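You operate a simulated robot arm through the tools that you are given. There is no shell and no other tool.

You run a simulated two-armed robot. Do the job below in one go: nothing can be reset, and whatever is moved stays where it is left.

JOB
Fill the teapot with hot water to about its blue line and put the lid on.
Fine: open the flask's vent to draw, shut it again; keep fingers out of the hot water; the pot ends on the counter by the toaster.
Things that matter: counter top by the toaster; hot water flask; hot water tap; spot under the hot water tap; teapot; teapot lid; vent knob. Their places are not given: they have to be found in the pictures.

The check looks at the end state, three seconds after you hand in, the way a careful person would. Anything else that was tipped, shoved, dropped, spilled or broken makes it a failure. A push-on lid holds only when it is set on centred and level and pressed home; a screw cap is set on level and turned clockwise until tight.

ROBOT AND FRAMES
Two 7-joint arms with two-finger grippers on one trunk that stands fixed in place. Base frame: the origin is at the foot of the trunk, x ahead of it, y to its left, z up. Units: m, degrees, N and s.
The left shoulder is at [0.06, 0.123, 1.02], the right one opposite. With the tool pointing down near the work surface each hand reaches from about 0.36 to 0.8 m from the base axis, measured 20 degrees to its own side. Payload 1.47 kg a hand.
Tool frame (each hand has its own): the origin (TCP) lies between the finger pads and is the grasp point; the fingertips stand 0.016 m ahead of it; z points along the fingers, y is the line along which they close. The gripper opens to 0.087 m. The gripper's body begins 0.055 m behind the TCP.
Orientation is told as [roll, pitch, yaw] about the base's x, y, z axes, in that order, counted from this pose: with the fingers straight down and closing along the base's y, the tool's x points along the base's -x, its y along +y and its z along -z.

CONTROLS
- The arms move only by the tool nudge_tool. It takes "left_targets", "right_targets" or both (then of equal length, played together; a hand with none holds still); each is a list of rows, each a list of 6 numbers: the shift along the tool's x, y, z in m, then the turn, a rotation vector about the tool's x, y, z in degrees. In form: [[tx, ty, tz, wx, wy, wz], ...]. A call has 1 to 20 rows; each row is the pose to reach, as a shift and turn from the pose commanded when the call began, along the tool's axes at that moment. "left_claw" and "right_claw" are, for a hand that has rows, the gripper command, from -1 (shut) to 1 (fully open), values between in proportion, set as the call begins (left out, the last holds). Rows are played at 5 a second. More than 0.05 m and 8.6 degrees between two rows, or a gripper value outside its range, and nothing of the call is played. Where a pose cannot be reached the arm comes as near as it can. A force on the tool above 50 N (or 10 N above the force at the start of the call, whichever is more), or a blocked arm, ends the call early, and 0.2 s more pass. The fingers move at their own pace (about 0.153 m/s each) and stop on an object; they squeeze with about 21 N. The grip force told is the motor's: it shows also when the fingers shut on nothing. Time passes only in rows, and 0.2 s behind the last, so rows that repeat a pose let the fingers close. The reply holds the time, the measured pose of the TCP, the force on the tool along the base axes, the opening and the grip force, in the units named above and with some noise, with the torque about the TCP (base axes, N m) and any sound that the robot's microphone picked up.
- Cameras (640 x 400 px; columns grow to the right, rows downward): "scene" is now at [0.0883, -0.0114, 1.5974]; the picture's right is [-0.29, -0.96, 0.00], its down [-0.52, 0.16, -0.84] and it looks along [0.80, -0.25, -0.54] (base axes); focal length 266 px, centre (320, 200). "left" rides on the left gripper at [0.073, -0.012, -0.09] in its tool frame; the picture's right is [0.16, 0.99, 0.00], its down [-0.72, 0.12, -0.68] and it looks along [-0.67, 0.11, 0.73] (tool axes); focal length 247 px, centre (320, 200). "right" rides on the right gripper at [0.073, 0.012, -0.09] in its tool frame; the picture's right is [-0.16, 0.99, 0.00], its down [-0.72, -0.12, -0.68] and it looks along [-0.67, -0.11, 0.73] (tool axes); focal length 247 px, centre (320, 200).
- grab_frame(camera): a new picture of that camera. It takes no simulated time.
- move_column(by): slides the trunk up (or, below 0, down) by that many m; the arms and the scene camera ride with it, the base frame stays. It gives what a move gives, with no picture.
- turn_head(pan, tilt): turns the head with the scene camera to pan (to the left, within 120 degrees either way) and tilt (down, from -29 to 69), counted from straight ahead of the robot. It gives what a move gives.
- locate(camera, pixels): there is no depth. For up to 12 entries [column, row, z] of the newest picture of that camera ("zoom" is the newest enlarged one), the place [x, y] in the base frame at which the ray of that pixel passes the height z, good to about 0.002 m, but the place of the scene camera against the robot may be out by one fixed shift of up to 0.018 m in any direction. It takes no simulated time.
- inspect(camera, box): a new picture of the part [left, top, right, bottom] of that camera's present view, enlarged. It takes no simulated time.
- finish_job(): hands the job in; it is judged then, once.

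Leave the grippers open and the arms clear of the work at the hand-in unless told otherwise.

The tools are called after ">>>" by a JSON object that holds its "method" and its "body". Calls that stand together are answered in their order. nudge_tool: Moves the arms, as the interface text tells. Its arguments: {"type":"object","properties":{"left_targets":{"type":"array","items":{"type":"array","items":{"type":"number"}}},"left_claw":{"type":"number"},"right_targets":{"type":"array","items":{"type":"array","items":{"type":"number"}}},"right_claw":{"type":"number"}},"required":[]} The other tools are called the same way: move_column (by) slides the trunk up or down; turn_head (pan, tilt) turns the head that bears the scene camera; grab_frame (camera) takes a picture; locate (camera, pixels) gives the place at which the rays of pixels pass given heights; inspect (camera, box) takes an enlarged picture of a part of a camera's view; finish_job () hands the job in.

At the start:

```text
time_s: 0.0
left_tcp_pos: [0.3206, 0.0045, 1.4704]
left_tcp_rot: [0.1, 0.0, 0.0]
left_wrist_force: [-0.4, 0.1, 0.4]
left_moment: [-0.02, -0.02, -0.02]
left_grip_width: 0.0871
left_grip_force: 0.2
right_tcp_pos: [0.3596, -0.2938, 1.4693]
right_tcp_rot: [0.0, 0.0, 0.0]
right_wrist_force: [-0.1, -0.1, -0.9]
right_moment: [0.0, -0.04, 0.02]
right_grip_width: 0.0869
right_grip_force: 0.0
trunk travel left (down, up): [-0.175, 0.055]
head pan, tilt: [-17.0, 32.8]
```

scene: 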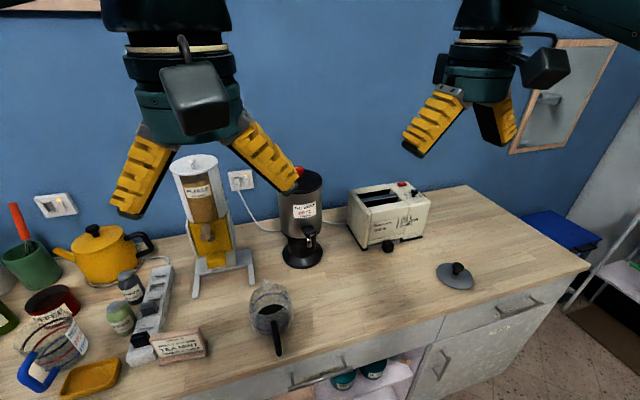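
right: 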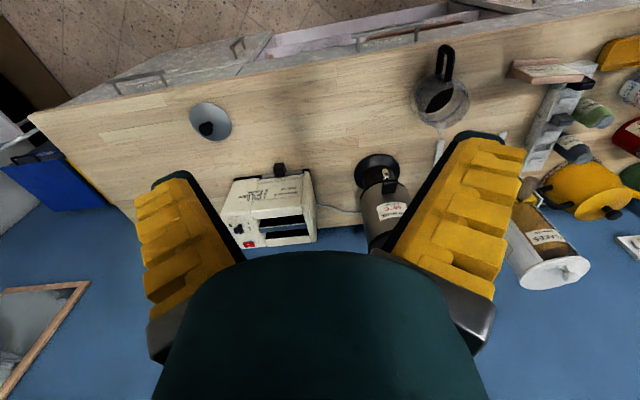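
left: 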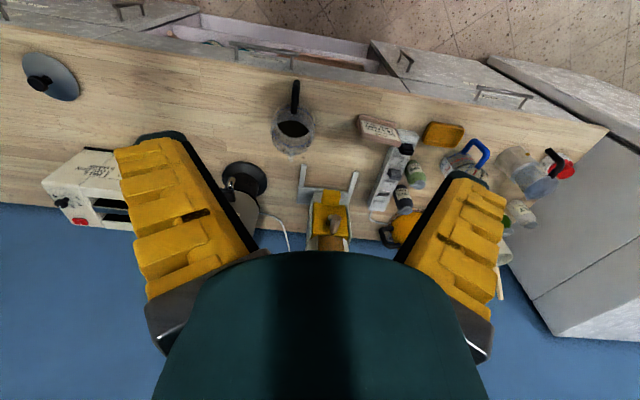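

I see a flask (dark cylinder with a red item on top) near (303,215), a glass teapot with black handle near (270,312), a lid near (456,275), and a toaster near (390,215). I'll enlarge these parts first.

>>> {"method": "inspect", "body": {"camera": "scene", "box": [240, 150, 360, 280]}}

>>> {"method": "inspect", "body": {"camera": "scene", "box": [220, 260, 340, 370]}}

>>> {"method": "inspect", "body": {"camera": "scene", "box": [330, 160, 520, 310]}}

```text
3.08 times, centred on (300, 215) of scene
```

zoom: 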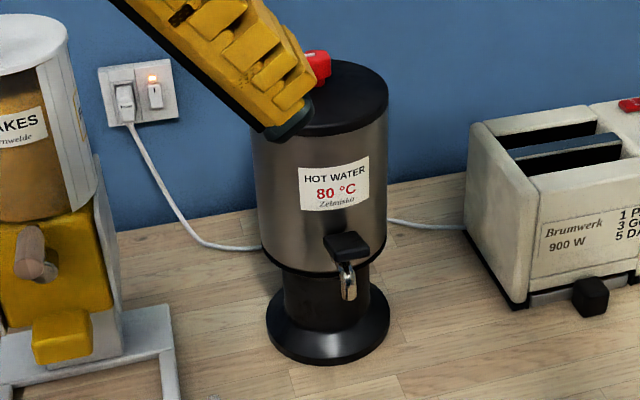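

```text
3.64 times, centred on (280, 315) of scene
```

zoom: 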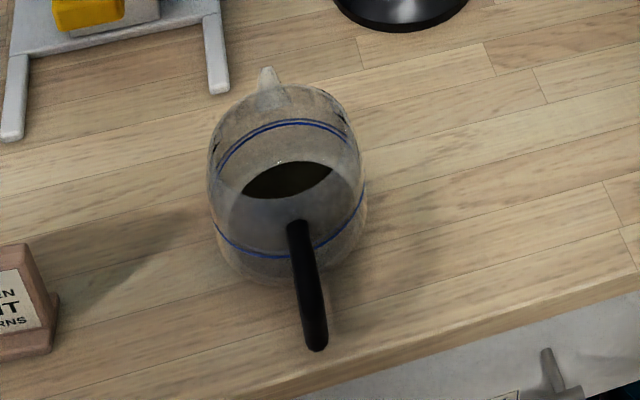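

```text
2.67 times, centred on (425, 235) of scene
```

zoom: 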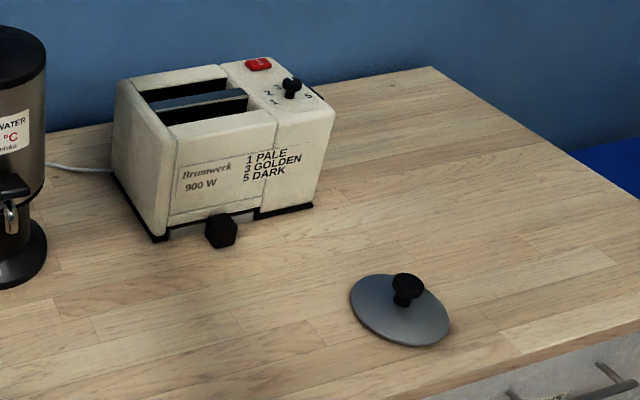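

I'll triangulate the counter height from both wrist cameras by using the lid, the pot and the flask base.

>>> {"method": "locate", "body": {"camera": "right", "pixels": [[210, 121, 0.85], [210, 121, 0.9], [210, 121, 0.95], [376, 169, 0.85], [376, 169, 0.9], [376, 169, 0.95], [446, 46, 0.9], [446, 46, 1.0]]}}

>>> {"method": "locate", "body": {"camera": "left", "pixels": [[51, 77, 0.85], [51, 77, 0.9], [51, 77, 0.95], [246, 180, 0.85], [246, 180, 0.9], [246, 180, 0.95], [296, 82, 0.9], [296, 82, 1.0]]}}

>>> {"method": "locate", "body": {"camera": "scene", "pixels": [[455, 276, 0.85], [455, 276, 0.9], [455, 276, 0.95], [302, 255, 0.85], [302, 255, 0.9], [302, 255, 0.95], [278, 354, 0.9], [278, 354, 1.0]]}}

```text
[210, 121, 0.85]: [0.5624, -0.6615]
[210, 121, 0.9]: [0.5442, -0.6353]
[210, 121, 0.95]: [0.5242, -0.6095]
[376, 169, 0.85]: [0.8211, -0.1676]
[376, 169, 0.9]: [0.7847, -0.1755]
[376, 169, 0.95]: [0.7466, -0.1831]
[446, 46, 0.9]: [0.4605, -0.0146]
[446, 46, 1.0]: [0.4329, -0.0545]
```

```text
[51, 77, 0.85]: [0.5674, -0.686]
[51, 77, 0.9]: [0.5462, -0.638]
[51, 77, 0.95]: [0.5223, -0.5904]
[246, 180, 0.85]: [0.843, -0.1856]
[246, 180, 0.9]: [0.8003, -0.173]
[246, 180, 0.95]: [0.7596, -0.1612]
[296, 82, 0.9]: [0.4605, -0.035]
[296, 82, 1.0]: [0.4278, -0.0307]
```

```text
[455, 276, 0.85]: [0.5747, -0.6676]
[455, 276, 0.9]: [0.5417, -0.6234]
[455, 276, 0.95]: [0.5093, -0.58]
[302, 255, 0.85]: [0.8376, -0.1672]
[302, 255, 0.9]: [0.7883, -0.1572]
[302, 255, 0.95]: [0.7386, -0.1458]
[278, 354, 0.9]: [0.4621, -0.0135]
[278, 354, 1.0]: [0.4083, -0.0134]
```

The counter is near z = 0.90 and the lid is around (0.545, -0.635). I'll enlarge the wrist views for detail on the pot, flask and lid.

>>> {"method": "inspect", "body": {"camera": "right", "box": [390, 30, 500, 140]}}

>>> {"method": "inspect", "body": {"camera": "right", "box": [330, 140, 430, 260]}}

>>> {"method": "inspect", "body": {"camera": "left", "box": [240, 60, 350, 170]}}

>>> {"method": "inspect", "body": {"camera": "right", "box": [170, 90, 260, 160]}}

```text
3.64 times, centred on (445, 85) of right
```

zoom: 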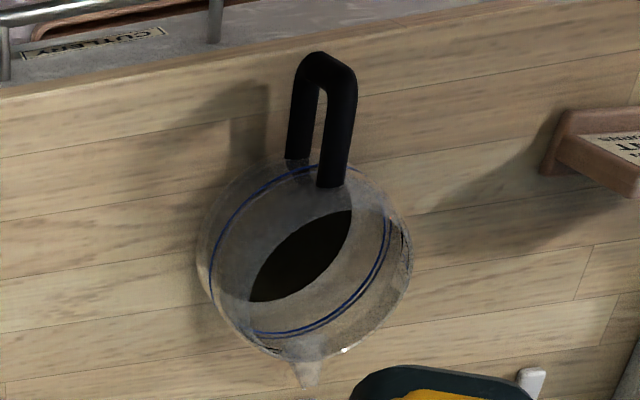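

```text
3.33 times, centred on (380, 200) of right
```

zoom: 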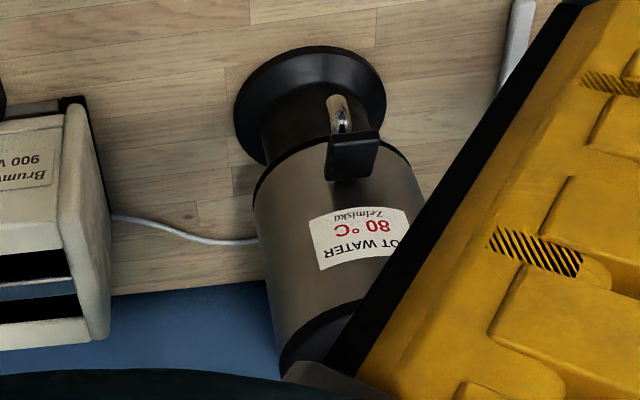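

```text
3.64 times, centred on (295, 115) of left
```

zoom: 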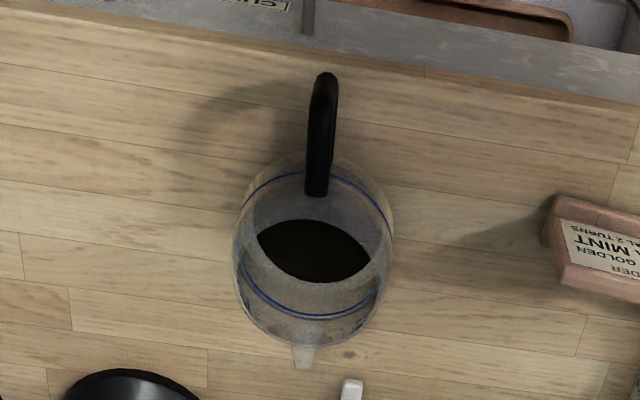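

```text
5.71 times, centred on (215, 125) of right
```

zoom: 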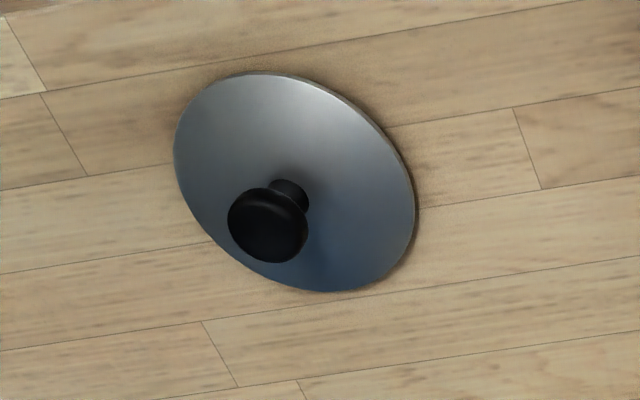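

The flask has a silver spout with a black lever paddle on its tap, and the pot has a vertical black loop handle pointing at the robot. I'll move the left hand aside to clear the scene view and bring the right hand lower to get a close look at the flask and pot.

>>> {"method": "nudge_tool", "body": {"left_targets": [[0, 0.045, 0, 0, 0, 0], [0, 0.09, 0, 0, 0, 0], [0, 0.135, 0, 0, 0, 0], [0, 0.18, 0, 0, 0, 0], [0, 0.22, 0, 0, 0, 0], [0, 0.26, 0, 0, 0, 0]], "right_targets": [[-0.01, 0.01, 0.03, 0, 0, 0], [-0.02, 0.02, 0.06, 0, 0, 0], [-0.03, 0.03, 0.09, 0, 0, 0], [-0.04, 0.04, 0.12, 0, 0, 0], [-0.05, 0.05, 0.15, 0, 0, 0], [-0.06, 0.06, 0.18, 0, 0, 0]]}}

```text
time_s: 1.4
left_tcp_pos: [0.3227, 0.2649, 1.4641]
left_tcp_rot: [0.0, 0.0, -0.1]
left_wrist_force: [-0.2, 0.3, 0.0]
left_moment: [0.0, -0.01, 0.03]
left_grip_width: 0.0871
left_grip_force: 0.2
right_tcp_pos: [0.4213, -0.2291, 1.2903]
right_tcp_rot: [-0.1, 0.1, -0.1]
right_wrist_force: [-0.8, 0.2, -0.2]
right_moment: [0.0, -0.01, 0.02]
right_grip_width: 0.087
right_grip_force: 0.0
trunk travel left (down, up): [-0.175, 0.055]
head pan, tilt: [-17.0, 32.8]
```

Now I'll take new pictures from the right and scene cameras.

>>> {"method": "grab_frame", "body": {"camera": "right"}}

>>> {"method": "grab_frame", "body": {"camera": "scene"}}

>>> {"method": "grab_frame", "body": {"camera": "left"}}

```text
taken
```

right: 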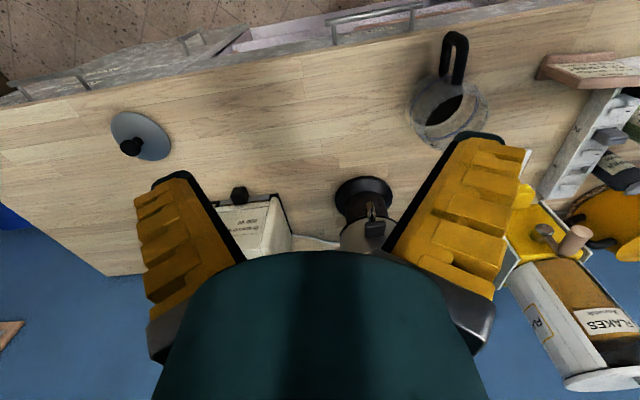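

```text
taken
```

scene: 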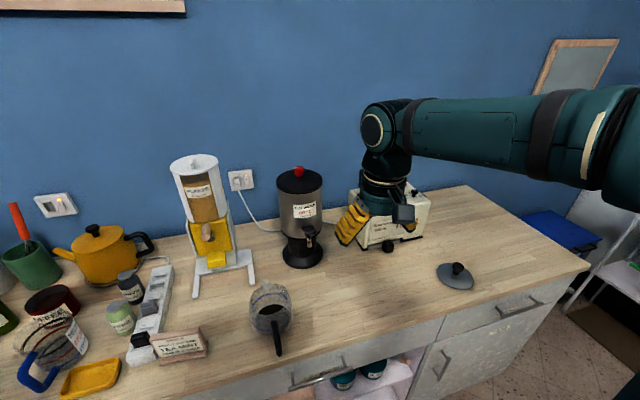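

```text
taken
```

left: 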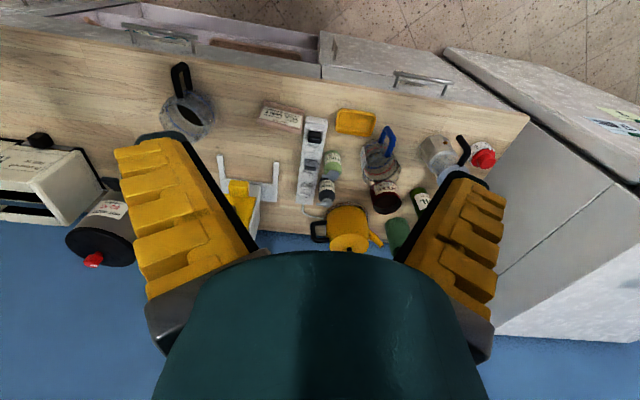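

>>> {"method": "inspect", "body": {"camera": "scene", "box": [250, 150, 350, 280]}}

>>> {"method": "inspect", "body": {"camera": "left", "box": [50, 160, 160, 280]}}

>>> {"method": "inspect", "body": {"camera": "scene", "box": [230, 270, 310, 360]}}

>>> {"method": "inspect", "body": {"camera": "right", "box": [310, 160, 420, 250]}}

```text
3.08 times, centred on (300, 215) of scene
```

zoom: 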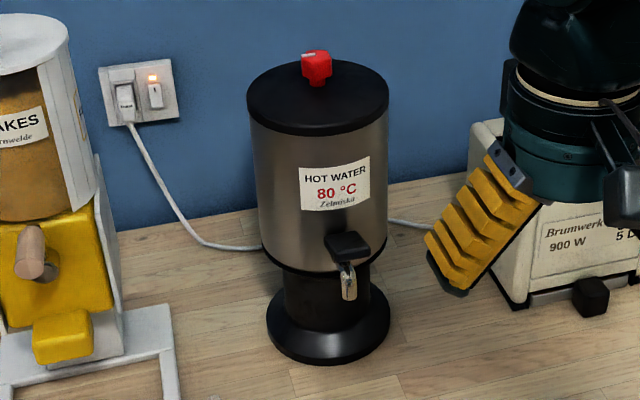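

```text
3.33 times, centred on (105, 220) of left
```

zoom: 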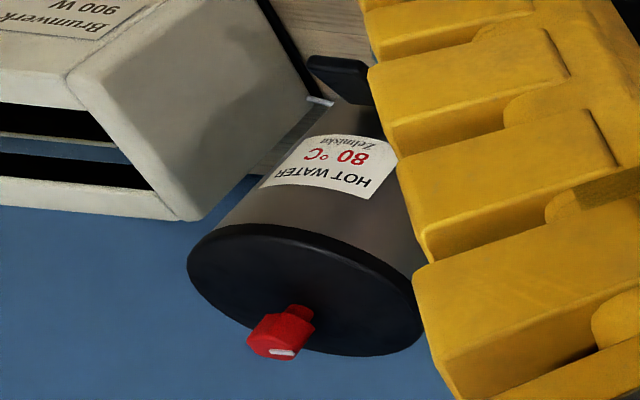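

```text
4.44 times, centred on (270, 315) of scene
```

zoom: 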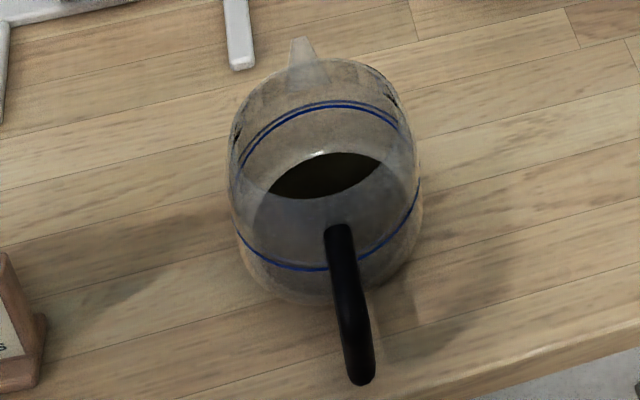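

```text
4.44 times, centred on (365, 205) of right
```

zoom: 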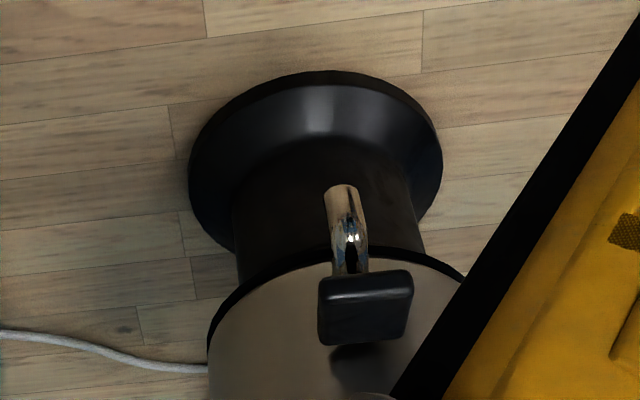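

The inspect pictures are crisp, so I'll zoom tightly on the vent knob (about 300,172), the tap (about 310,235) and the pot, all from the scene camera.

>>> {"method": "inspect", "body": {"camera": "scene", "box": [280, 158, 328, 192]}}

>>> {"method": "inspect", "body": {"camera": "scene", "box": [285, 215, 335, 250]}}

>>> {"method": "inspect", "body": {"camera": "left", "box": [80, 240, 120, 272]}}

>>> {"method": "inspect", "body": {"camera": "left", "box": [140, 55, 230, 145]}}

```text
11.76 times, centred on (304, 175) of scene
```

zoom: 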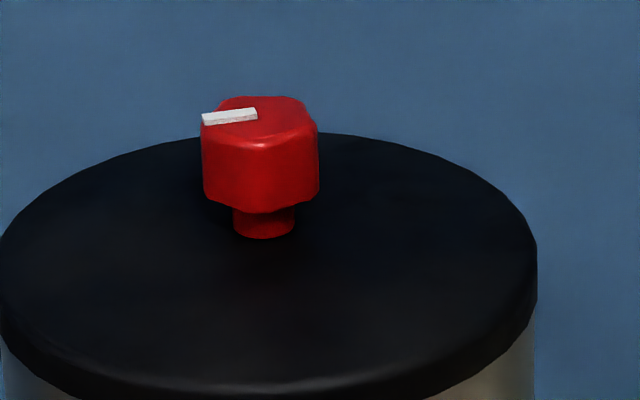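

```text
11.43 times, centred on (310, 232) of scene
```

zoom: 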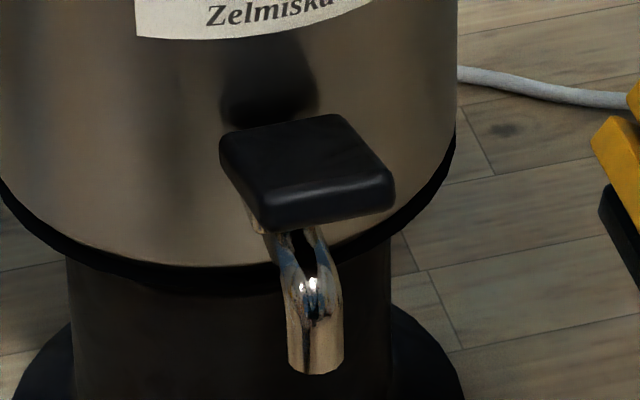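

```text
12.50 times, centred on (100, 256) of left
```

zoom: 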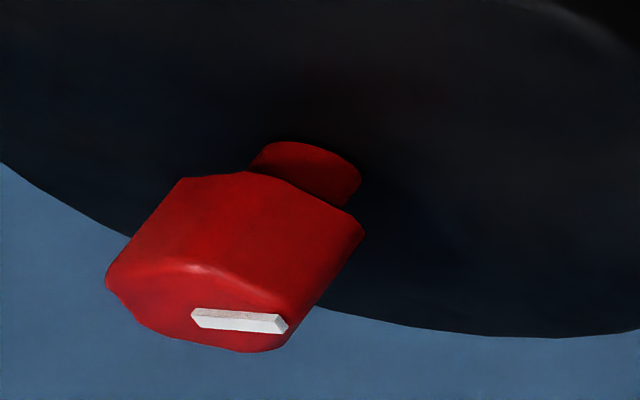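

```text
4.44 times, centred on (185, 100) of left
```

zoom: 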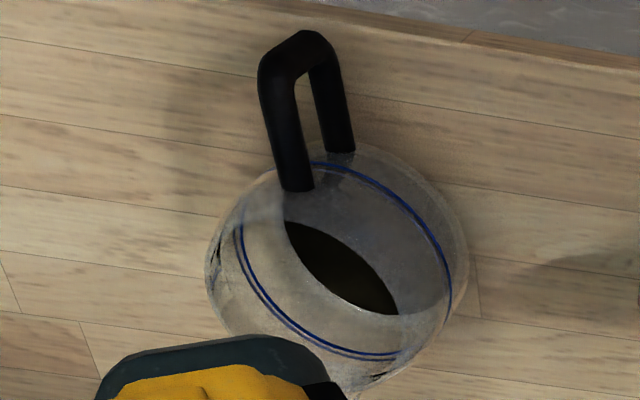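

The knob is a square-sided rotary knob with a white index mark pointing left, and the tap has a black paddle lever above the spout. I'll locate the spout tip (370,203), the paddle (375,229) and the base disc edges in the current right picture.

>>> {"method": "locate", "body": {"camera": "right", "pixels": [[370, 202.7, 0.98], [370, 202.7, 1.03], [375, 229.3, 1.03], [375, 229.3, 1.08], [363.9, 175.8, 0.9], [335.3, 198.3, 0.9], [392.5, 197.1, 0.9]]}}

>>> {"method": "locate", "body": {"camera": "scene", "pixels": [[309.6, 246.5, 0.98], [309.6, 246.5, 1.03], [309.6, 230, 1.03], [309.6, 230, 1.08], [300, 172, 1.2], [300, 172, 1.25], [300, 172, 1.3]]}}

>>> {"method": "locate", "body": {"camera": "left", "pixels": [[94.5, 261, 1.2], [94.5, 261, 1.25], [94.5, 261, 1.3]]}}

```text
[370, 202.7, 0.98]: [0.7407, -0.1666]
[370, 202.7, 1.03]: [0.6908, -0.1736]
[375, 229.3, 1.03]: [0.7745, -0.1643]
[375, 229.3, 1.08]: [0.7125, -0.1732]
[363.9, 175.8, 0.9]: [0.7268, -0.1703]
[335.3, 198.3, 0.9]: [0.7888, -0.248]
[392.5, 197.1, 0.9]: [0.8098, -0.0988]
```

```text
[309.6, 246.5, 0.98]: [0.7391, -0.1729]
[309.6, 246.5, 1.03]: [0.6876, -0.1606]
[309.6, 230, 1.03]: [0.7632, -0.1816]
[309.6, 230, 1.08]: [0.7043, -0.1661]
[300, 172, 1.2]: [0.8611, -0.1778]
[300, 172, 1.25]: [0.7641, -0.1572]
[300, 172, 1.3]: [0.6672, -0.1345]
```

```text
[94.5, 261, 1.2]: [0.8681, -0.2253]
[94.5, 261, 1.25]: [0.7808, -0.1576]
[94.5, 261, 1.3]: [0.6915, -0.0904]
```

The base disc is centred near (0.80,-0.173) with a radius of about 0.075. To fix heights I'll lower the right hand and pitch the fingers forward 20°, so its camera looks more level at the tap.

>>> {"method": "nudge_tool", "body": {"right_targets": [[0, 0.012, 0.038, 0, -4, 0], [0, 0.024, 0.076, 0, -8, 0], [0, 0.036, 0.114, 0, -12, 0], [0, 0.048, 0.152, 0, -16, 0], [0, 0.06, 0.19, 0, -20, 0], [0, 0.06, 0.19, 0, -20, 0]]}}

>>> {"method": "grab_frame", "body": {"camera": "right"}}

```text
time_s: 2.8
left_tcp_pos: [0.3227, 0.2626, 1.4634]
left_tcp_rot: [0.1, 0.0, 0.0]
left_wrist_force: [-0.7, 0.6, -0.8]
left_moment: [0.02, 0.0, 0.0]
left_grip_width: 0.0871
left_grip_force: 0.1
right_tcp_pos: [0.4211, -0.1748, 1.0979]
right_tcp_rot: [0.2, -20.1, -0.1]
right_wrist_force: [-0.3, -0.3, -0.2]
right_moment: [0.03, -0.02, -0.01]
right_grip_width: 0.0871
right_grip_force: 0.2
trunk travel left (down, up): [-0.175, 0.055]
head pan, tilt: [-17.0, 32.8]
```

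```text
taken
```

right: 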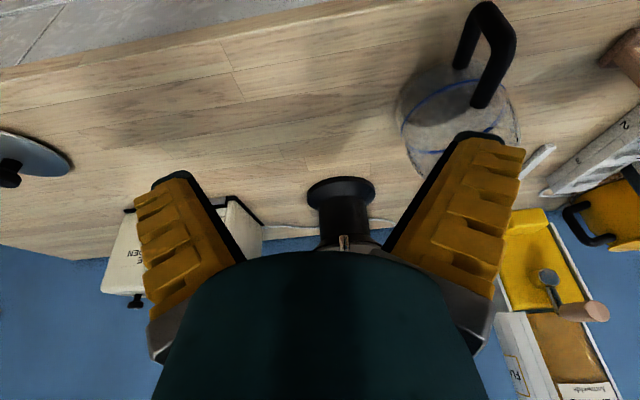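

The spout tip is just visible near (344,240). I'll zoom in.

>>> {"method": "inspect", "body": {"camera": "right", "box": [300, 165, 390, 260]}}

>>> {"method": "inspect", "body": {"camera": "right", "box": [390, 0, 530, 190]}}

```text
4.21 times, centred on (345, 212) of right
```

zoom: 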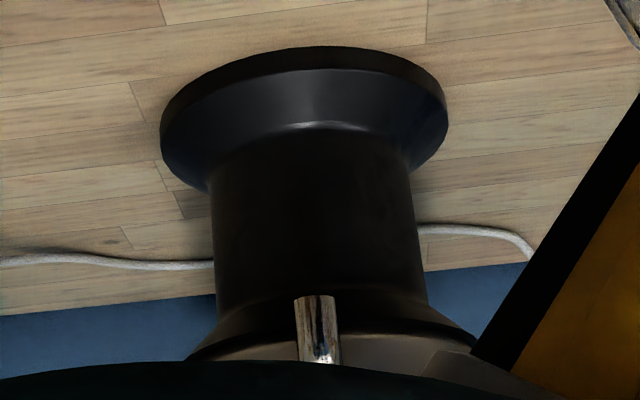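

```text
2.11 times, centred on (460, 95) of right
```

zoom: 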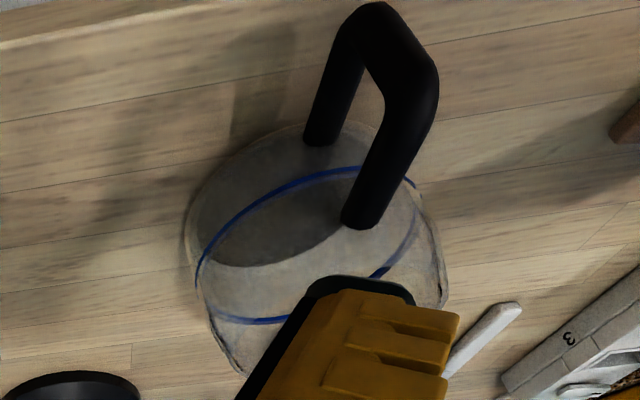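

Next I'll triangulate the spout tip at (343.6,235.3) and the disc's front edge at (341.5,175.7), plus the handle points.

>>> {"method": "locate", "body": {"camera": "right", "pixels": [[343.6, 235.3, 0.98], [343.6, 235.3, 1.03], [343.6, 235.3, 1.08], [341.5, 175.7, 0.9], [346.7, 192, 0.9], [307.5, 200, 0.9], [375.5, 193, 0.9]]}}

```text
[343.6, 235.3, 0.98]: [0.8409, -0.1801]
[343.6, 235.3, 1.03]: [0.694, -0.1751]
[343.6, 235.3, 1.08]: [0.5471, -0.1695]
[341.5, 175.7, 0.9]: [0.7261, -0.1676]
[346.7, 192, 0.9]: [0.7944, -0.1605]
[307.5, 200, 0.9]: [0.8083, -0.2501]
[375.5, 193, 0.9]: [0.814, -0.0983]
```

The spout tip is at about (0.69, -0.174, 1.032). Now I'll raise the hand and centre its camera over the pot to measure the pot body, opening and handle.

>>> {"method": "nudge_tool", "body": {"right_targets": [[0, 0.02, -0.043, 0, 3, 0], [0, 0.05, -0.075, 0, 7, 0], [0, 0.09, -0.1, 0, 11, 0], [0, 0.13, -0.125, 0, 15, 0], [0, 0.17, -0.15, 0, 18, 0], [-0.001, 0.203, -0.172, 0, 20, 0], [-0.001, 0.203, -0.172, 0, 20, 0]]}}

>>> {"method": "grab_frame", "body": {"camera": "right"}}

```text
time_s: 4.4
left_tcp_pos: [0.3216, 0.2646, 1.4644]
left_tcp_rot: [0.0, 0.0, 0.0]
left_wrist_force: [0.7, 0.2, 0.1]
left_moment: [-0.01, -0.01, 0.0]
left_grip_width: 0.0868
left_grip_force: 0.1
right_tcp_pos: [0.3636, 0.0295, 1.261]
right_tcp_rot: [0.2, 0.1, 0.0]
right_wrist_force: [-0.6, -0.3, 0.6]
right_moment: [0.02, -0.03, 0.01]
right_grip_width: 0.0867
right_grip_force: 0.0
trunk travel left (down, up): [-0.175, 0.055]
head pan, tilt: [-17.0, 32.8]
```

```text
taken
```

right: 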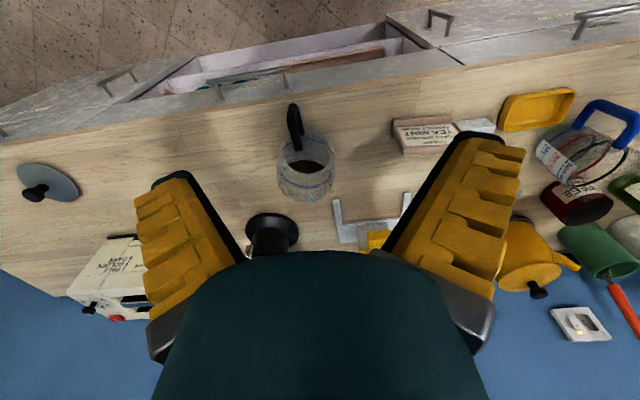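

>>> {"method": "inspect", "body": {"camera": "right", "box": [260, 95, 350, 210]}}

```text
3.48 times, centred on (305, 152) of right
```

zoom: 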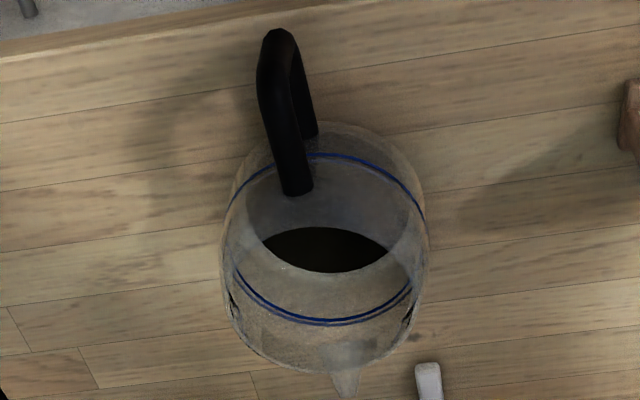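

I'll measure the pot features at trial heights: the blue line's near, far, left and right points, the opening's near rim, the handle end, the handle's top joint and the pour spout.

>>> {"method": "locate", "body": {"camera": "right", "pixels": [[303.9, 138.5, 0.94], [307.9, 187.9, 0.94], [278.5, 162.1, 0.94], [334.9, 158.3, 0.94], [303.9, 138.5, 0.98], [307.9, 187.9, 0.98], [307.3, 159.8, 1.0], [292.9, 102.5, 0.95], [292.9, 102.5, 1.0], [298.7, 149.1, 1.0], [312.8, 208.1, 1.0], [313.6, 129.6, 0.9]]}}

>>> {"method": "inspect", "body": {"camera": "left", "box": [140, 55, 230, 145]}}

>>> {"method": "grab_frame", "body": {"camera": "scene"}}

```text
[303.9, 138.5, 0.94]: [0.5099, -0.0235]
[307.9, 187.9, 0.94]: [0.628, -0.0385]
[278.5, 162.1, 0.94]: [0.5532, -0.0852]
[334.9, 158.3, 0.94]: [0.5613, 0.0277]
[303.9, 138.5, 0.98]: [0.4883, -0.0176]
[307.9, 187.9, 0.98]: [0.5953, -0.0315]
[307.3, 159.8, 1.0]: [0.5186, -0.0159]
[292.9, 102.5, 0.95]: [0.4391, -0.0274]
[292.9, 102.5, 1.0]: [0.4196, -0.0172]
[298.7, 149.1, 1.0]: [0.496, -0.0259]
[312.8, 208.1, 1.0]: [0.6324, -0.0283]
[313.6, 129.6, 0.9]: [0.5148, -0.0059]
```

```text
4.44 times, centred on (185, 100) of left
```

zoom: 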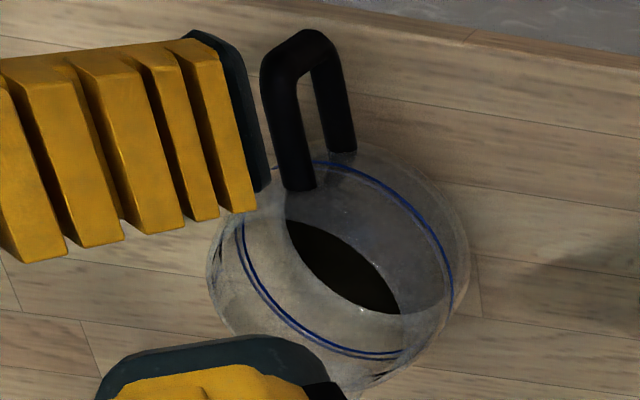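

```text
taken
```

scene: 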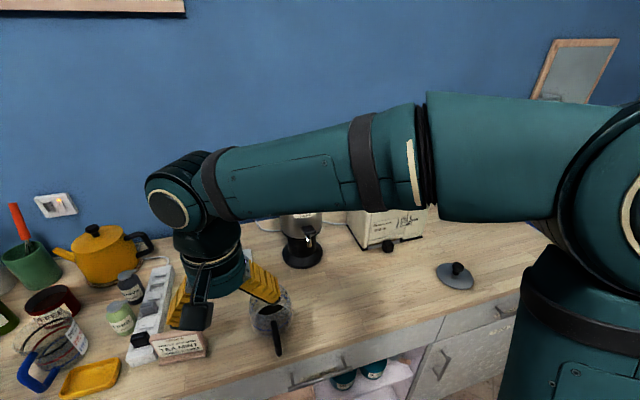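

Next is triangulating the blue line's centre from the left view (190.6,113.5) and right view (307,163.2), and the handle bend from both.

>>> {"method": "locate", "body": {"camera": "left", "pixels": [[190.6, 113.5, 0.92], [190.6, 113.5, 0.98], [179.0, 63.0, 0.95], [179.0, 63.0, 1.0], [180.0, 97.0, 0.95], [180.0, 97.0, 1.0]]}}

>>> {"method": "locate", "body": {"camera": "right", "pixels": [[307, 163.2, 0.92], [307, 163.2, 0.98], [292.9, 102.5, 0.95], [292.9, 102.5, 1.0], [298.7, 149.1, 0.95], [298.7, 149.1, 1.0]]}}

```text
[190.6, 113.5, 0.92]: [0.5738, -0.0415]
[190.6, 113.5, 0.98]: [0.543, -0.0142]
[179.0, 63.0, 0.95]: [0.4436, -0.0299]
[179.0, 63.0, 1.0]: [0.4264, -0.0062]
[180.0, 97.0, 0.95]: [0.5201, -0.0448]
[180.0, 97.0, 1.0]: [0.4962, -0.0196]
```

```text
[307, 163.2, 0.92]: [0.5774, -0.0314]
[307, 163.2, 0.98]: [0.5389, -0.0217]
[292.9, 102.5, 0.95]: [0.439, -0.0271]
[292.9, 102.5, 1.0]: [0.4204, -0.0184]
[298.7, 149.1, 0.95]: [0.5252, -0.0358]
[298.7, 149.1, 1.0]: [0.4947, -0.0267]
```

The pot axis is at about (0.556,-0.026), the blue line height is z≈0.954, and the handle points straight back along -x. I'll tilt the hand 15° to look steeply down into the pot and learn its rim and opening.

>>> {"method": "nudge_tool", "body": {"right_targets": [[-0.036, -0.01, 0.019, 0, 4, 0], [-0.073, -0.02, 0.038, 0, 8, 0], [-0.11, -0.03, 0.057, 0, 12, 0], [-0.146, -0.04, 0.077, 0, 15, 0], [-0.146, -0.04, 0.077, 0, 15, 0]]}}

>>> {"method": "grab_frame", "body": {"camera": "right"}}

```text
time_s: 5.6
left_tcp_pos: [0.3201, 0.2642, 1.4634]
left_tcp_rot: [0.0, -0.2, 0.1]
left_wrist_force: [-0.1, -0.6, 0.5]
left_moment: [0.03, -0.01, 0.02]
left_grip_width: 0.0872
left_grip_force: 0.1
right_tcp_pos: [0.5083, -0.0073, 1.185]
right_tcp_rot: [0.1, 14.9, 0.0]
right_wrist_force: [-0.6, 1.5, -0.1]
right_moment: [0.01, 0.0, 0.01]
right_grip_width: 0.0871
right_grip_force: 0.0
trunk travel left (down, up): [-0.175, 0.055]
head pan, tilt: [-17.0, 32.8]
```

```text
taken
```

right: 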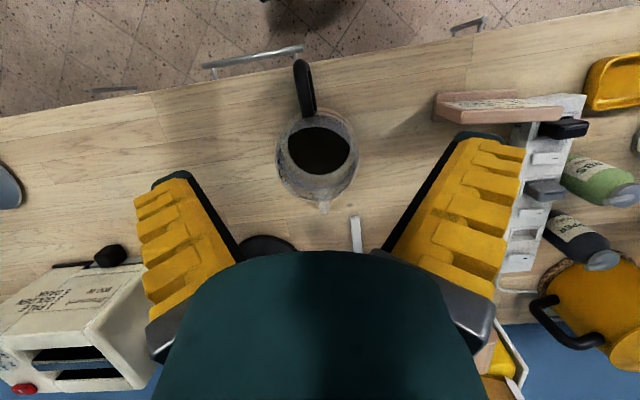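

>>> {"method": "inspect", "body": {"camera": "right", "box": [260, 50, 380, 225]}}

>>> {"method": "inspect", "body": {"camera": "right", "box": [270, 105, 370, 205]}}

```text
2.29 times, centred on (320, 138) of right
```

zoom: 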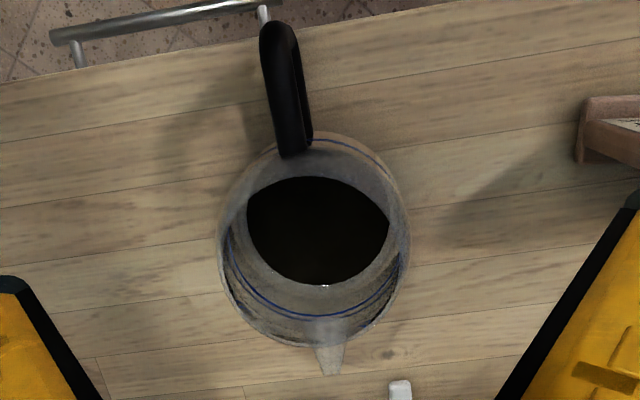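

```text
4.00 times, centred on (320, 155) of right
```

zoom: 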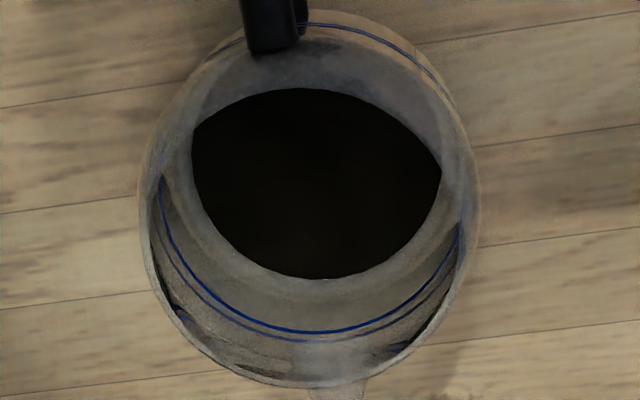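

The dark area is the pot's floor seen through the opening. I'll locate the near rim (315,127.5), the outer silhouette edges and the handle top.

>>> {"method": "locate", "body": {"camera": "right", "pixels": [[315, 127.5, 0.97], [315, 127.5, 1.0], [315, 127.5, 1.03], [321, 174.5, 0.9], [321, 174.5, 0.91], [322, 191, 1.0], [322, 200.8, 1.0], [285, 150, 0.96], [360, 155, 0.96], [324, 215, 0.98]]}}

```text
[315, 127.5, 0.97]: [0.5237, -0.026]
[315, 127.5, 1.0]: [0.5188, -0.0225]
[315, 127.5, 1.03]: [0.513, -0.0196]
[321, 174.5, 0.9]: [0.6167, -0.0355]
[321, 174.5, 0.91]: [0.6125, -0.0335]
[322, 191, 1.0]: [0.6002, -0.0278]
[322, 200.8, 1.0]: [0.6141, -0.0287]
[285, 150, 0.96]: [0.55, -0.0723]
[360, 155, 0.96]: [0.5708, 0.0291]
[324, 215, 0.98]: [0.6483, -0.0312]
```

The rim height is z≈1.0, the opening radius is about 0.04 and the body radius about 0.06. The pot's spout reaches about 0.09 m ahead, so under the tap the pot must be turned sideways to clear the flask column. Next, I'll locate the toaster's bottom corners and the lid in the scene view.

>>> {"method": "locate", "body": {"camera": "scene", "pixels": [[364.3, 250, 0.9], [422, 237.6, 0.9], [348.2, 227.5, 0.9], [455, 276, 0.9], [388, 246, 0.92]]}}

>>> {"method": "inspect", "body": {"camera": "scene", "box": [425, 250, 490, 300]}}

>>> {"method": "inspect", "body": {"camera": "scene", "box": [240, 280, 310, 360]}}

```text
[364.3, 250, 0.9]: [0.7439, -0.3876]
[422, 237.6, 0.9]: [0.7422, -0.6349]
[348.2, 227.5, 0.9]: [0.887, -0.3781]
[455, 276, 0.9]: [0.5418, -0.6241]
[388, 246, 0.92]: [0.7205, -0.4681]
```

```text
8.00 times, centred on (458, 275) of scene
```

zoom: 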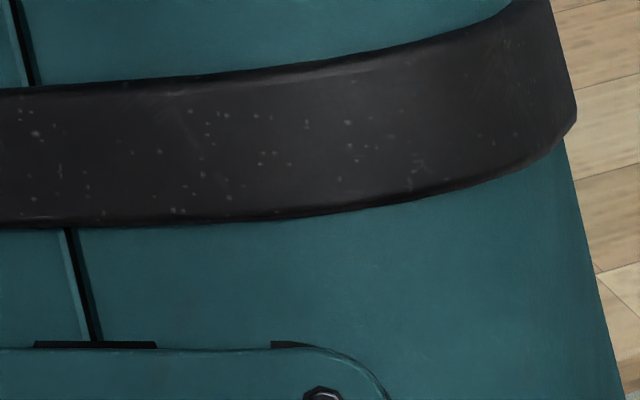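

```text
5.00 times, centred on (275, 320) of scene
```

zoom: 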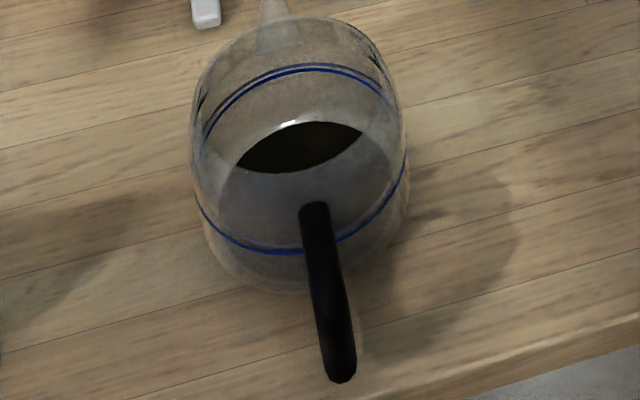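

The toaster's front face is at about x = 0.745, with y from -0.40 to -0.65. Now I'll locate the handle bar centreline (301.6,70), (304,94), (308,116) in the right view to set the grasp line.

>>> {"method": "locate", "body": {"camera": "right", "pixels": [[301.6, 70.2, 0.96], [303.8, 94.2, 0.975], [308.2, 116.1, 0.98], [293.5, 90, 0.975], [313, 90, 0.975], [303.8, 94.2, 0.96], [301.6, 70.2, 0.93]]}}

>>> {"method": "inspect", "body": {"camera": "right", "box": [280, 50, 335, 125]}}

```text
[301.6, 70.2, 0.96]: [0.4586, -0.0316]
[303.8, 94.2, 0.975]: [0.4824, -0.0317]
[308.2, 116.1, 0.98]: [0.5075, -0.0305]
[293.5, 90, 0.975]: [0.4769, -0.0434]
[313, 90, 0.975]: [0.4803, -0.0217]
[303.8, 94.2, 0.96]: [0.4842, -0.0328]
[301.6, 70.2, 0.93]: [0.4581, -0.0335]
```

```text
5.33 times, centred on (308, 88) of right
```

zoom: 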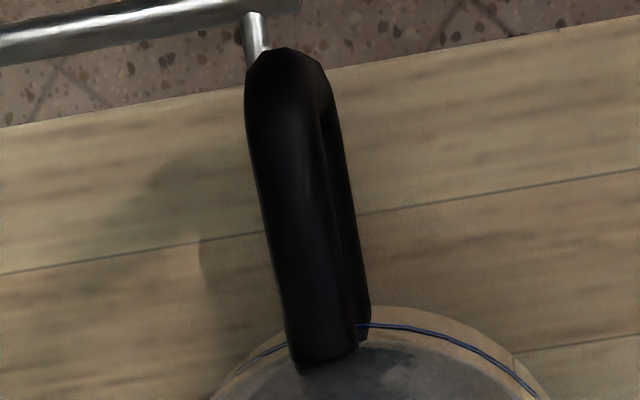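

The handle line sits at y≈-0.031, so a straight-down grasp closing along y fits. I'll move to above the handle at about (0.462,-0.031,1.06) and level the tool.

>>> {"method": "nudge_tool", "body": {"right_targets": [[0.003, -0.006, 0.033, 0, -4, 0], [0.006, -0.012, 0.066, 0, -8, 0], [0.009, -0.018, 0.1, 0, -12, 0], [0.0124, -0.0237, 0.1328, 0, -15, 0], [0.0124, -0.0237, 0.1328, 0, -15, 0], [0.0124, -0.0237, 0.1328, 0, -15, 0]], "right_claw": 1}}

>>> {"method": "grab_frame", "body": {"camera": "right"}}

>>> {"method": "grab_frame", "body": {"camera": "left"}}

```text
time_s: 7.0
left_tcp_pos: [0.3215, 0.2631, 1.4624]
left_tcp_rot: [-0.1, 0.0, -0.1]
left_wrist_force: [0.3, 0.5, 0.0]
left_moment: [0.0, -0.02, -0.01]
left_grip_width: 0.087
left_grip_force: 0.0
right_tcp_pos: [0.4625, -0.0349, 1.059]
right_tcp_rot: [-0.1, 0.0, 0.0]
right_wrist_force: [0.4, 0.4, -0.5]
right_moment: [0.02, -0.01, -0.01]
right_grip_width: 0.0869
right_grip_force: 0.0
trunk travel left (down, up): [-0.175, 0.055]
head pan, tilt: [-17.0, 32.8]
```

```text
taken
```

right: 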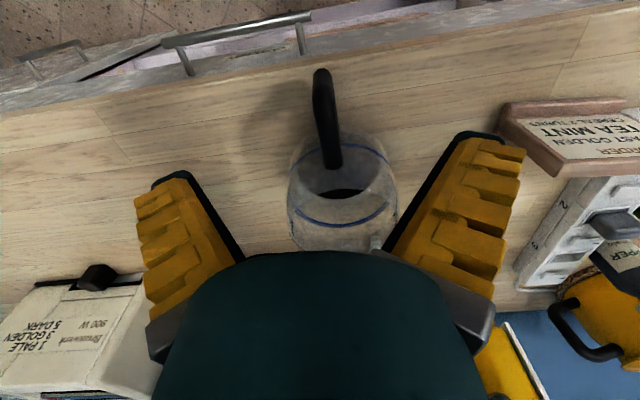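

```text
taken
```

left: 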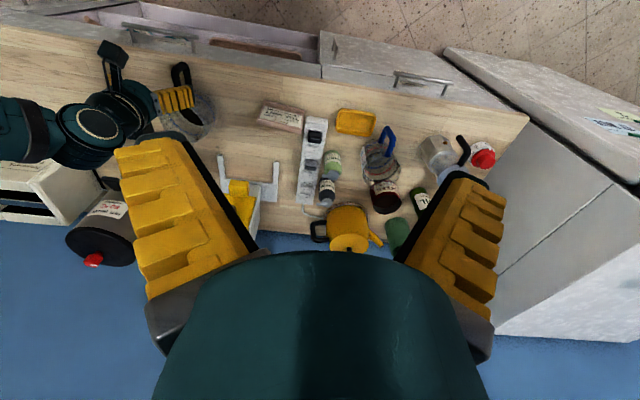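

The handle lies along column 322–330, and the grasp point projects to about (320,97), so I need a 3 mm shift left. Now I'll descend straddling the handle to z≈0.948.

>>> {"method": "nudge_tool", "body": {"right_targets": [[0, 0.0035, 0.03, 0, 0, 0], [0, 0.0035, 0.06, 0, 0, 0], [0, 0.0035, 0.09, 0, 0, 0], [0, 0.0035, 0.111, 0, 0, 0], [0, 0.0035, 0.111, 0, 0, 0]]}}

>>> {"method": "grab_frame", "body": {"camera": "right"}}

```text
time_s: 8.2
left_tcp_pos: [0.3221, 0.2629, 1.4644]
left_tcp_rot: [-0.1, 0.0, 0.0]
left_wrist_force: [0.1, -0.3, 0.8]
left_moment: [-0.01, 0.03, -0.02]
left_grip_width: 0.0872
left_grip_force: 0.0
right_tcp_pos: [0.4606, -0.0308, 0.9491]
right_tcp_rot: [0.0, -0.1, 0.0]
right_wrist_force: [0.8, -0.1, -0.5]
right_moment: [0.01, -0.02, 0.02]
right_grip_width: 0.0868
right_grip_force: 0.0
trunk travel left (down, up): [-0.175, 0.055]
head pan, tilt: [-17.0, 32.8]
```

```text
taken
```

right: 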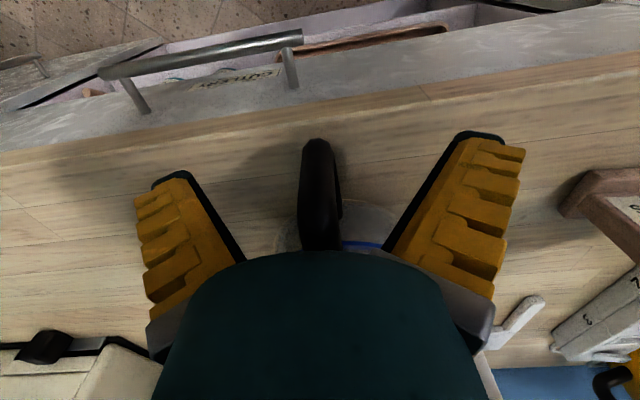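

The handle is centred between the fingers at about column 319. I'll close the gripper on it.

>>> {"method": "nudge_tool", "body": {"right_targets": [[0, 0, 0, 0, 0, 0], [0, 0, 0, 0, 0, 0], [0, 0, 0, 0, 0, 0], [0, 0, 0, 0, 0, 0]], "right_claw": -1}}

>>> {"method": "grab_frame", "body": {"camera": "right"}}

```text
time_s: 9.2
left_tcp_pos: [0.3213, 0.2637, 1.4635]
left_tcp_rot: [0.0, 0.1, 0.1]
left_wrist_force: [0.1, 0.9, 0.2]
left_moment: [0.0, -0.01, -0.02]
left_grip_width: 0.087
left_grip_force: 0.2
right_tcp_pos: [0.4588, -0.0311, 0.9476]
right_tcp_rot: [0.1, 0.1, 0.1]
right_wrist_force: [-1.1, -0.7, 0.4]
right_moment: [-0.01, 0.26, 0.03]
right_grip_width: 0.01
right_grip_force: 21.0
trunk travel left (down, up): [-0.175, 0.055]
head pan, tilt: [-17.0, 32.8]
```

```text
taken
```

right: 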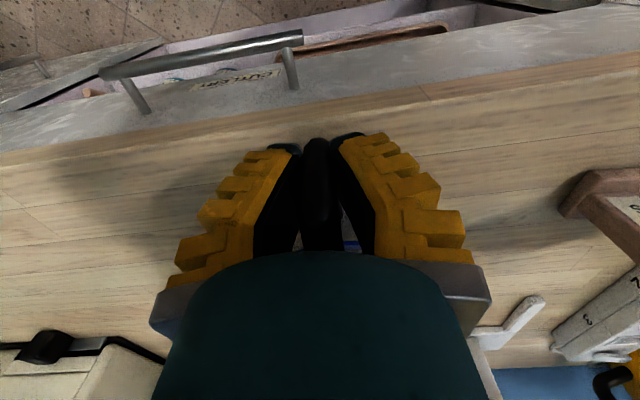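

The grip holds at 21 N. I'll lift 12 mm as a test and read the weight and tilt.

>>> {"method": "nudge_tool", "body": {"right_targets": [[0, 0, -0.004, 0, 0, 0], [0, 0, -0.008, 0, 0, 0], [0, 0, -0.012, 0, 0, 0], [0, 0, -0.012, 0, 0, 0]]}}

>>> {"method": "grab_frame", "body": {"camera": "right"}}

>>> {"method": "inspect", "body": {"camera": "scene", "box": [220, 260, 330, 360]}}

>>> {"method": "inspect", "body": {"camera": "left", "box": [130, 50, 240, 150]}}

```text
time_s: 10.2
left_tcp_pos: [0.3221, 0.2638, 1.4634]
left_tcp_rot: [0.0, 0.0, -0.1]
left_wrist_force: [1.1, 0.4, 0.7]
left_moment: [0.0, 0.02, 0.0]
left_grip_width: 0.0867
left_grip_force: 0.0
right_tcp_pos: [0.4598, -0.0313, 0.96]
right_tcp_rot: [0.0, 0.1, 0.0]
right_wrist_force: [0.6, 0.3, -3.3]
right_moment: [-0.01, 0.16, 0.01]
right_grip_width: 0.0062
right_grip_force: 20.6
trunk travel left (down, up): [-0.175, 0.055]
head pan, tilt: [-17.0, 32.8]
```

```text
taken
```

right: 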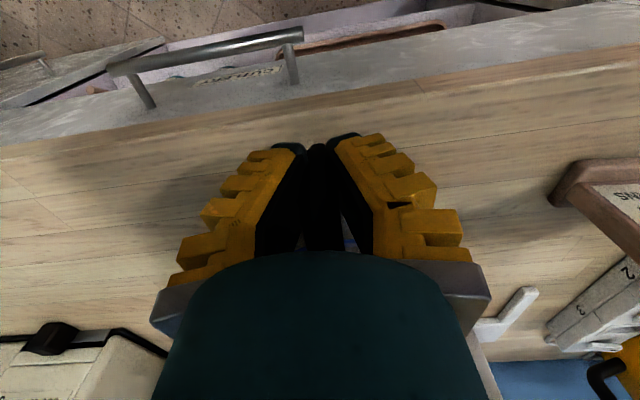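

```text
4.00 times, centred on (275, 310) of scene
```

zoom: 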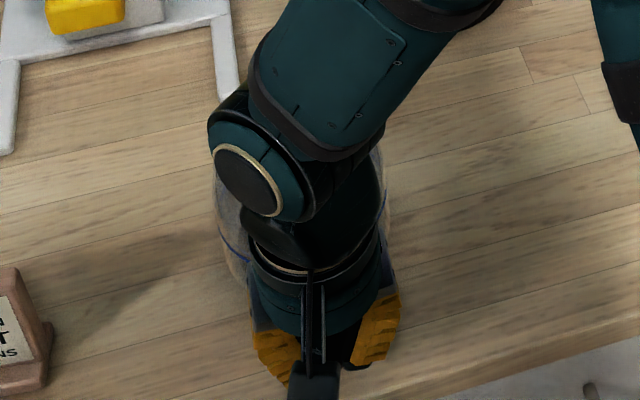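

```text
4.00 times, centred on (185, 100) of left
```

zoom: 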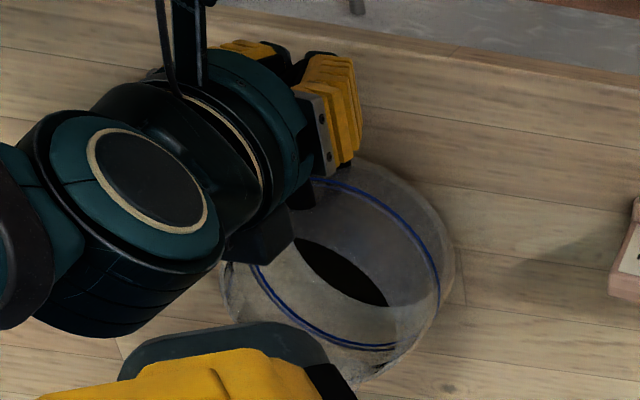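

The grip width shrank from 10 to 6 mm while lifting, which suggests the handle is slipping in the pads. I'll look closely before doing more.

>>> {"method": "inspect", "body": {"camera": "right", "box": [240, 120, 400, 255]}}

>>> {"method": "inspect", "body": {"camera": "left", "box": [175, 55, 235, 110]}}

```text
2.96 times, centred on (320, 188) of right
```

zoom: 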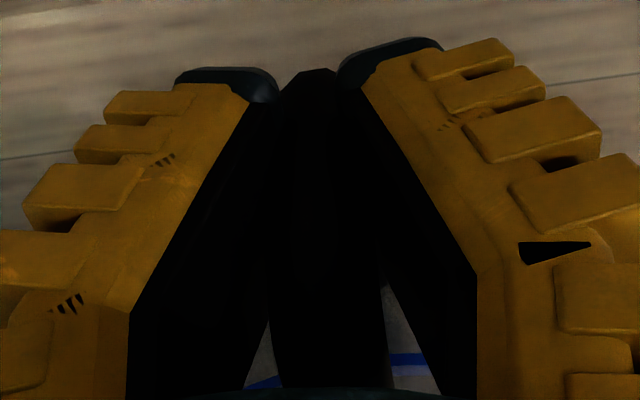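

```text
7.27 times, centred on (205, 82) of left
```

zoom: 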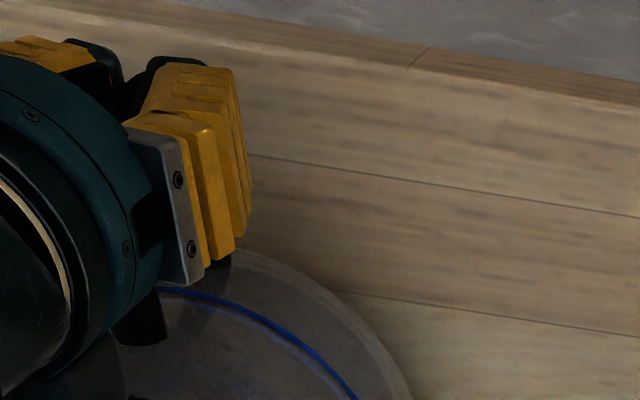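

The fingers pinch near their tips, so I need a side view to judge tilt and slip. I'll bring the left hand camera to the pot's left, first turning it 60° to the right while coming down and keeping the right hand still.

>>> {"method": "nudge_tool", "body": {"left_targets": [[-0.01, -0.0105, 0.039, 0, 0, 7.5], [-0.02, -0.021, 0.078, 0, 0, 15], [-0.029, -0.0315, 0.117, 0, 0, 22.5], [-0.039, -0.042, 0.156, 0, 0, 30], [-0.049, -0.0525, 0.195, 0, 0, 37.5], [-0.0585, -0.063, 0.235, 0, 0, 45], [-0.068, -0.0735, 0.274, 0, 0, 52.5], [-0.078, -0.084, 0.313, 0, 0, 60]]}}

>>> {"method": "grab_frame", "body": {"camera": "left"}}

```text
time_s: 12.0
left_tcp_pos: [0.3975, 0.1799, 1.1537]
left_tcp_rot: [0.1, 0.0, -60.2]
left_wrist_force: [-0.4, 0.1, 0.2]
left_moment: [-0.03, -0.01, -0.02]
left_grip_width: 0.087
left_grip_force: 0.0
right_tcp_pos: [0.4609, -0.031, 0.9589]
right_tcp_rot: [0.0, -0.1, 0.0]
right_wrist_force: [0.0, 0.0, -1.3]
right_moment: [0.02, -0.12, 0.05]
right_grip_width: 0.0059
right_grip_force: 21.4
trunk travel left (down, up): [-0.175, 0.055]
head pan, tilt: [-17.0, 32.8]
```

```text
taken
```

left: 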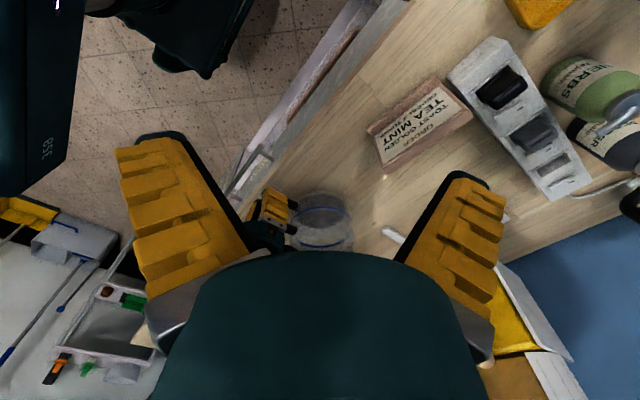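

Now I'll pitch the left hand forward by 25° to get a more level view.

>>> {"method": "nudge_tool", "body": {"left_targets": [[0, 0, 0, 0, -8, 0], [0, 0, 0, 0, -16, 0], [0, 0, 0, 0, -24, 0], [0, 0, 0, 0, -28, 0]]}}

>>> {"method": "grab_frame", "body": {"camera": "left"}}

```text
time_s: 13.0
left_tcp_pos: [0.3994, 0.1797, 1.1565]
left_tcp_rot: [0.0, -28.1, -60.0]
left_wrist_force: [0.3, 0.2, 0.3]
left_moment: [0.02, 0.02, -0.01]
left_grip_width: 0.0873
left_grip_force: 0.0
right_tcp_pos: [0.46, -0.0312, 0.9604]
right_tcp_rot: [0.0, 0.0, 0.0]
right_wrist_force: [-0.2, 0.4, -2.8]
right_moment: [-0.01, 0.24, 0.03]
right_grip_width: 0.006
right_grip_force: 21.0
trunk travel left (down, up): [-0.175, 0.055]
head pan, tilt: [-17.0, 32.8]
```

```text
taken
```

left: 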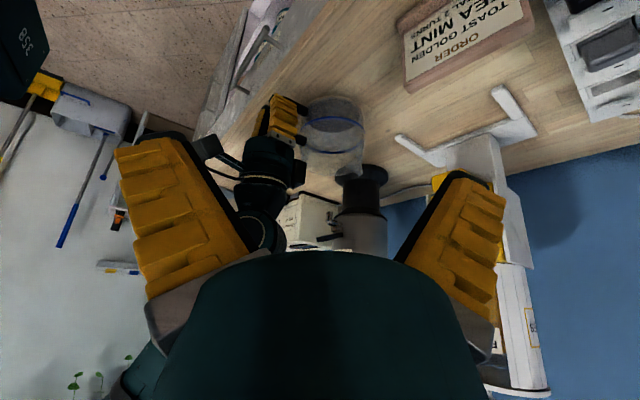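

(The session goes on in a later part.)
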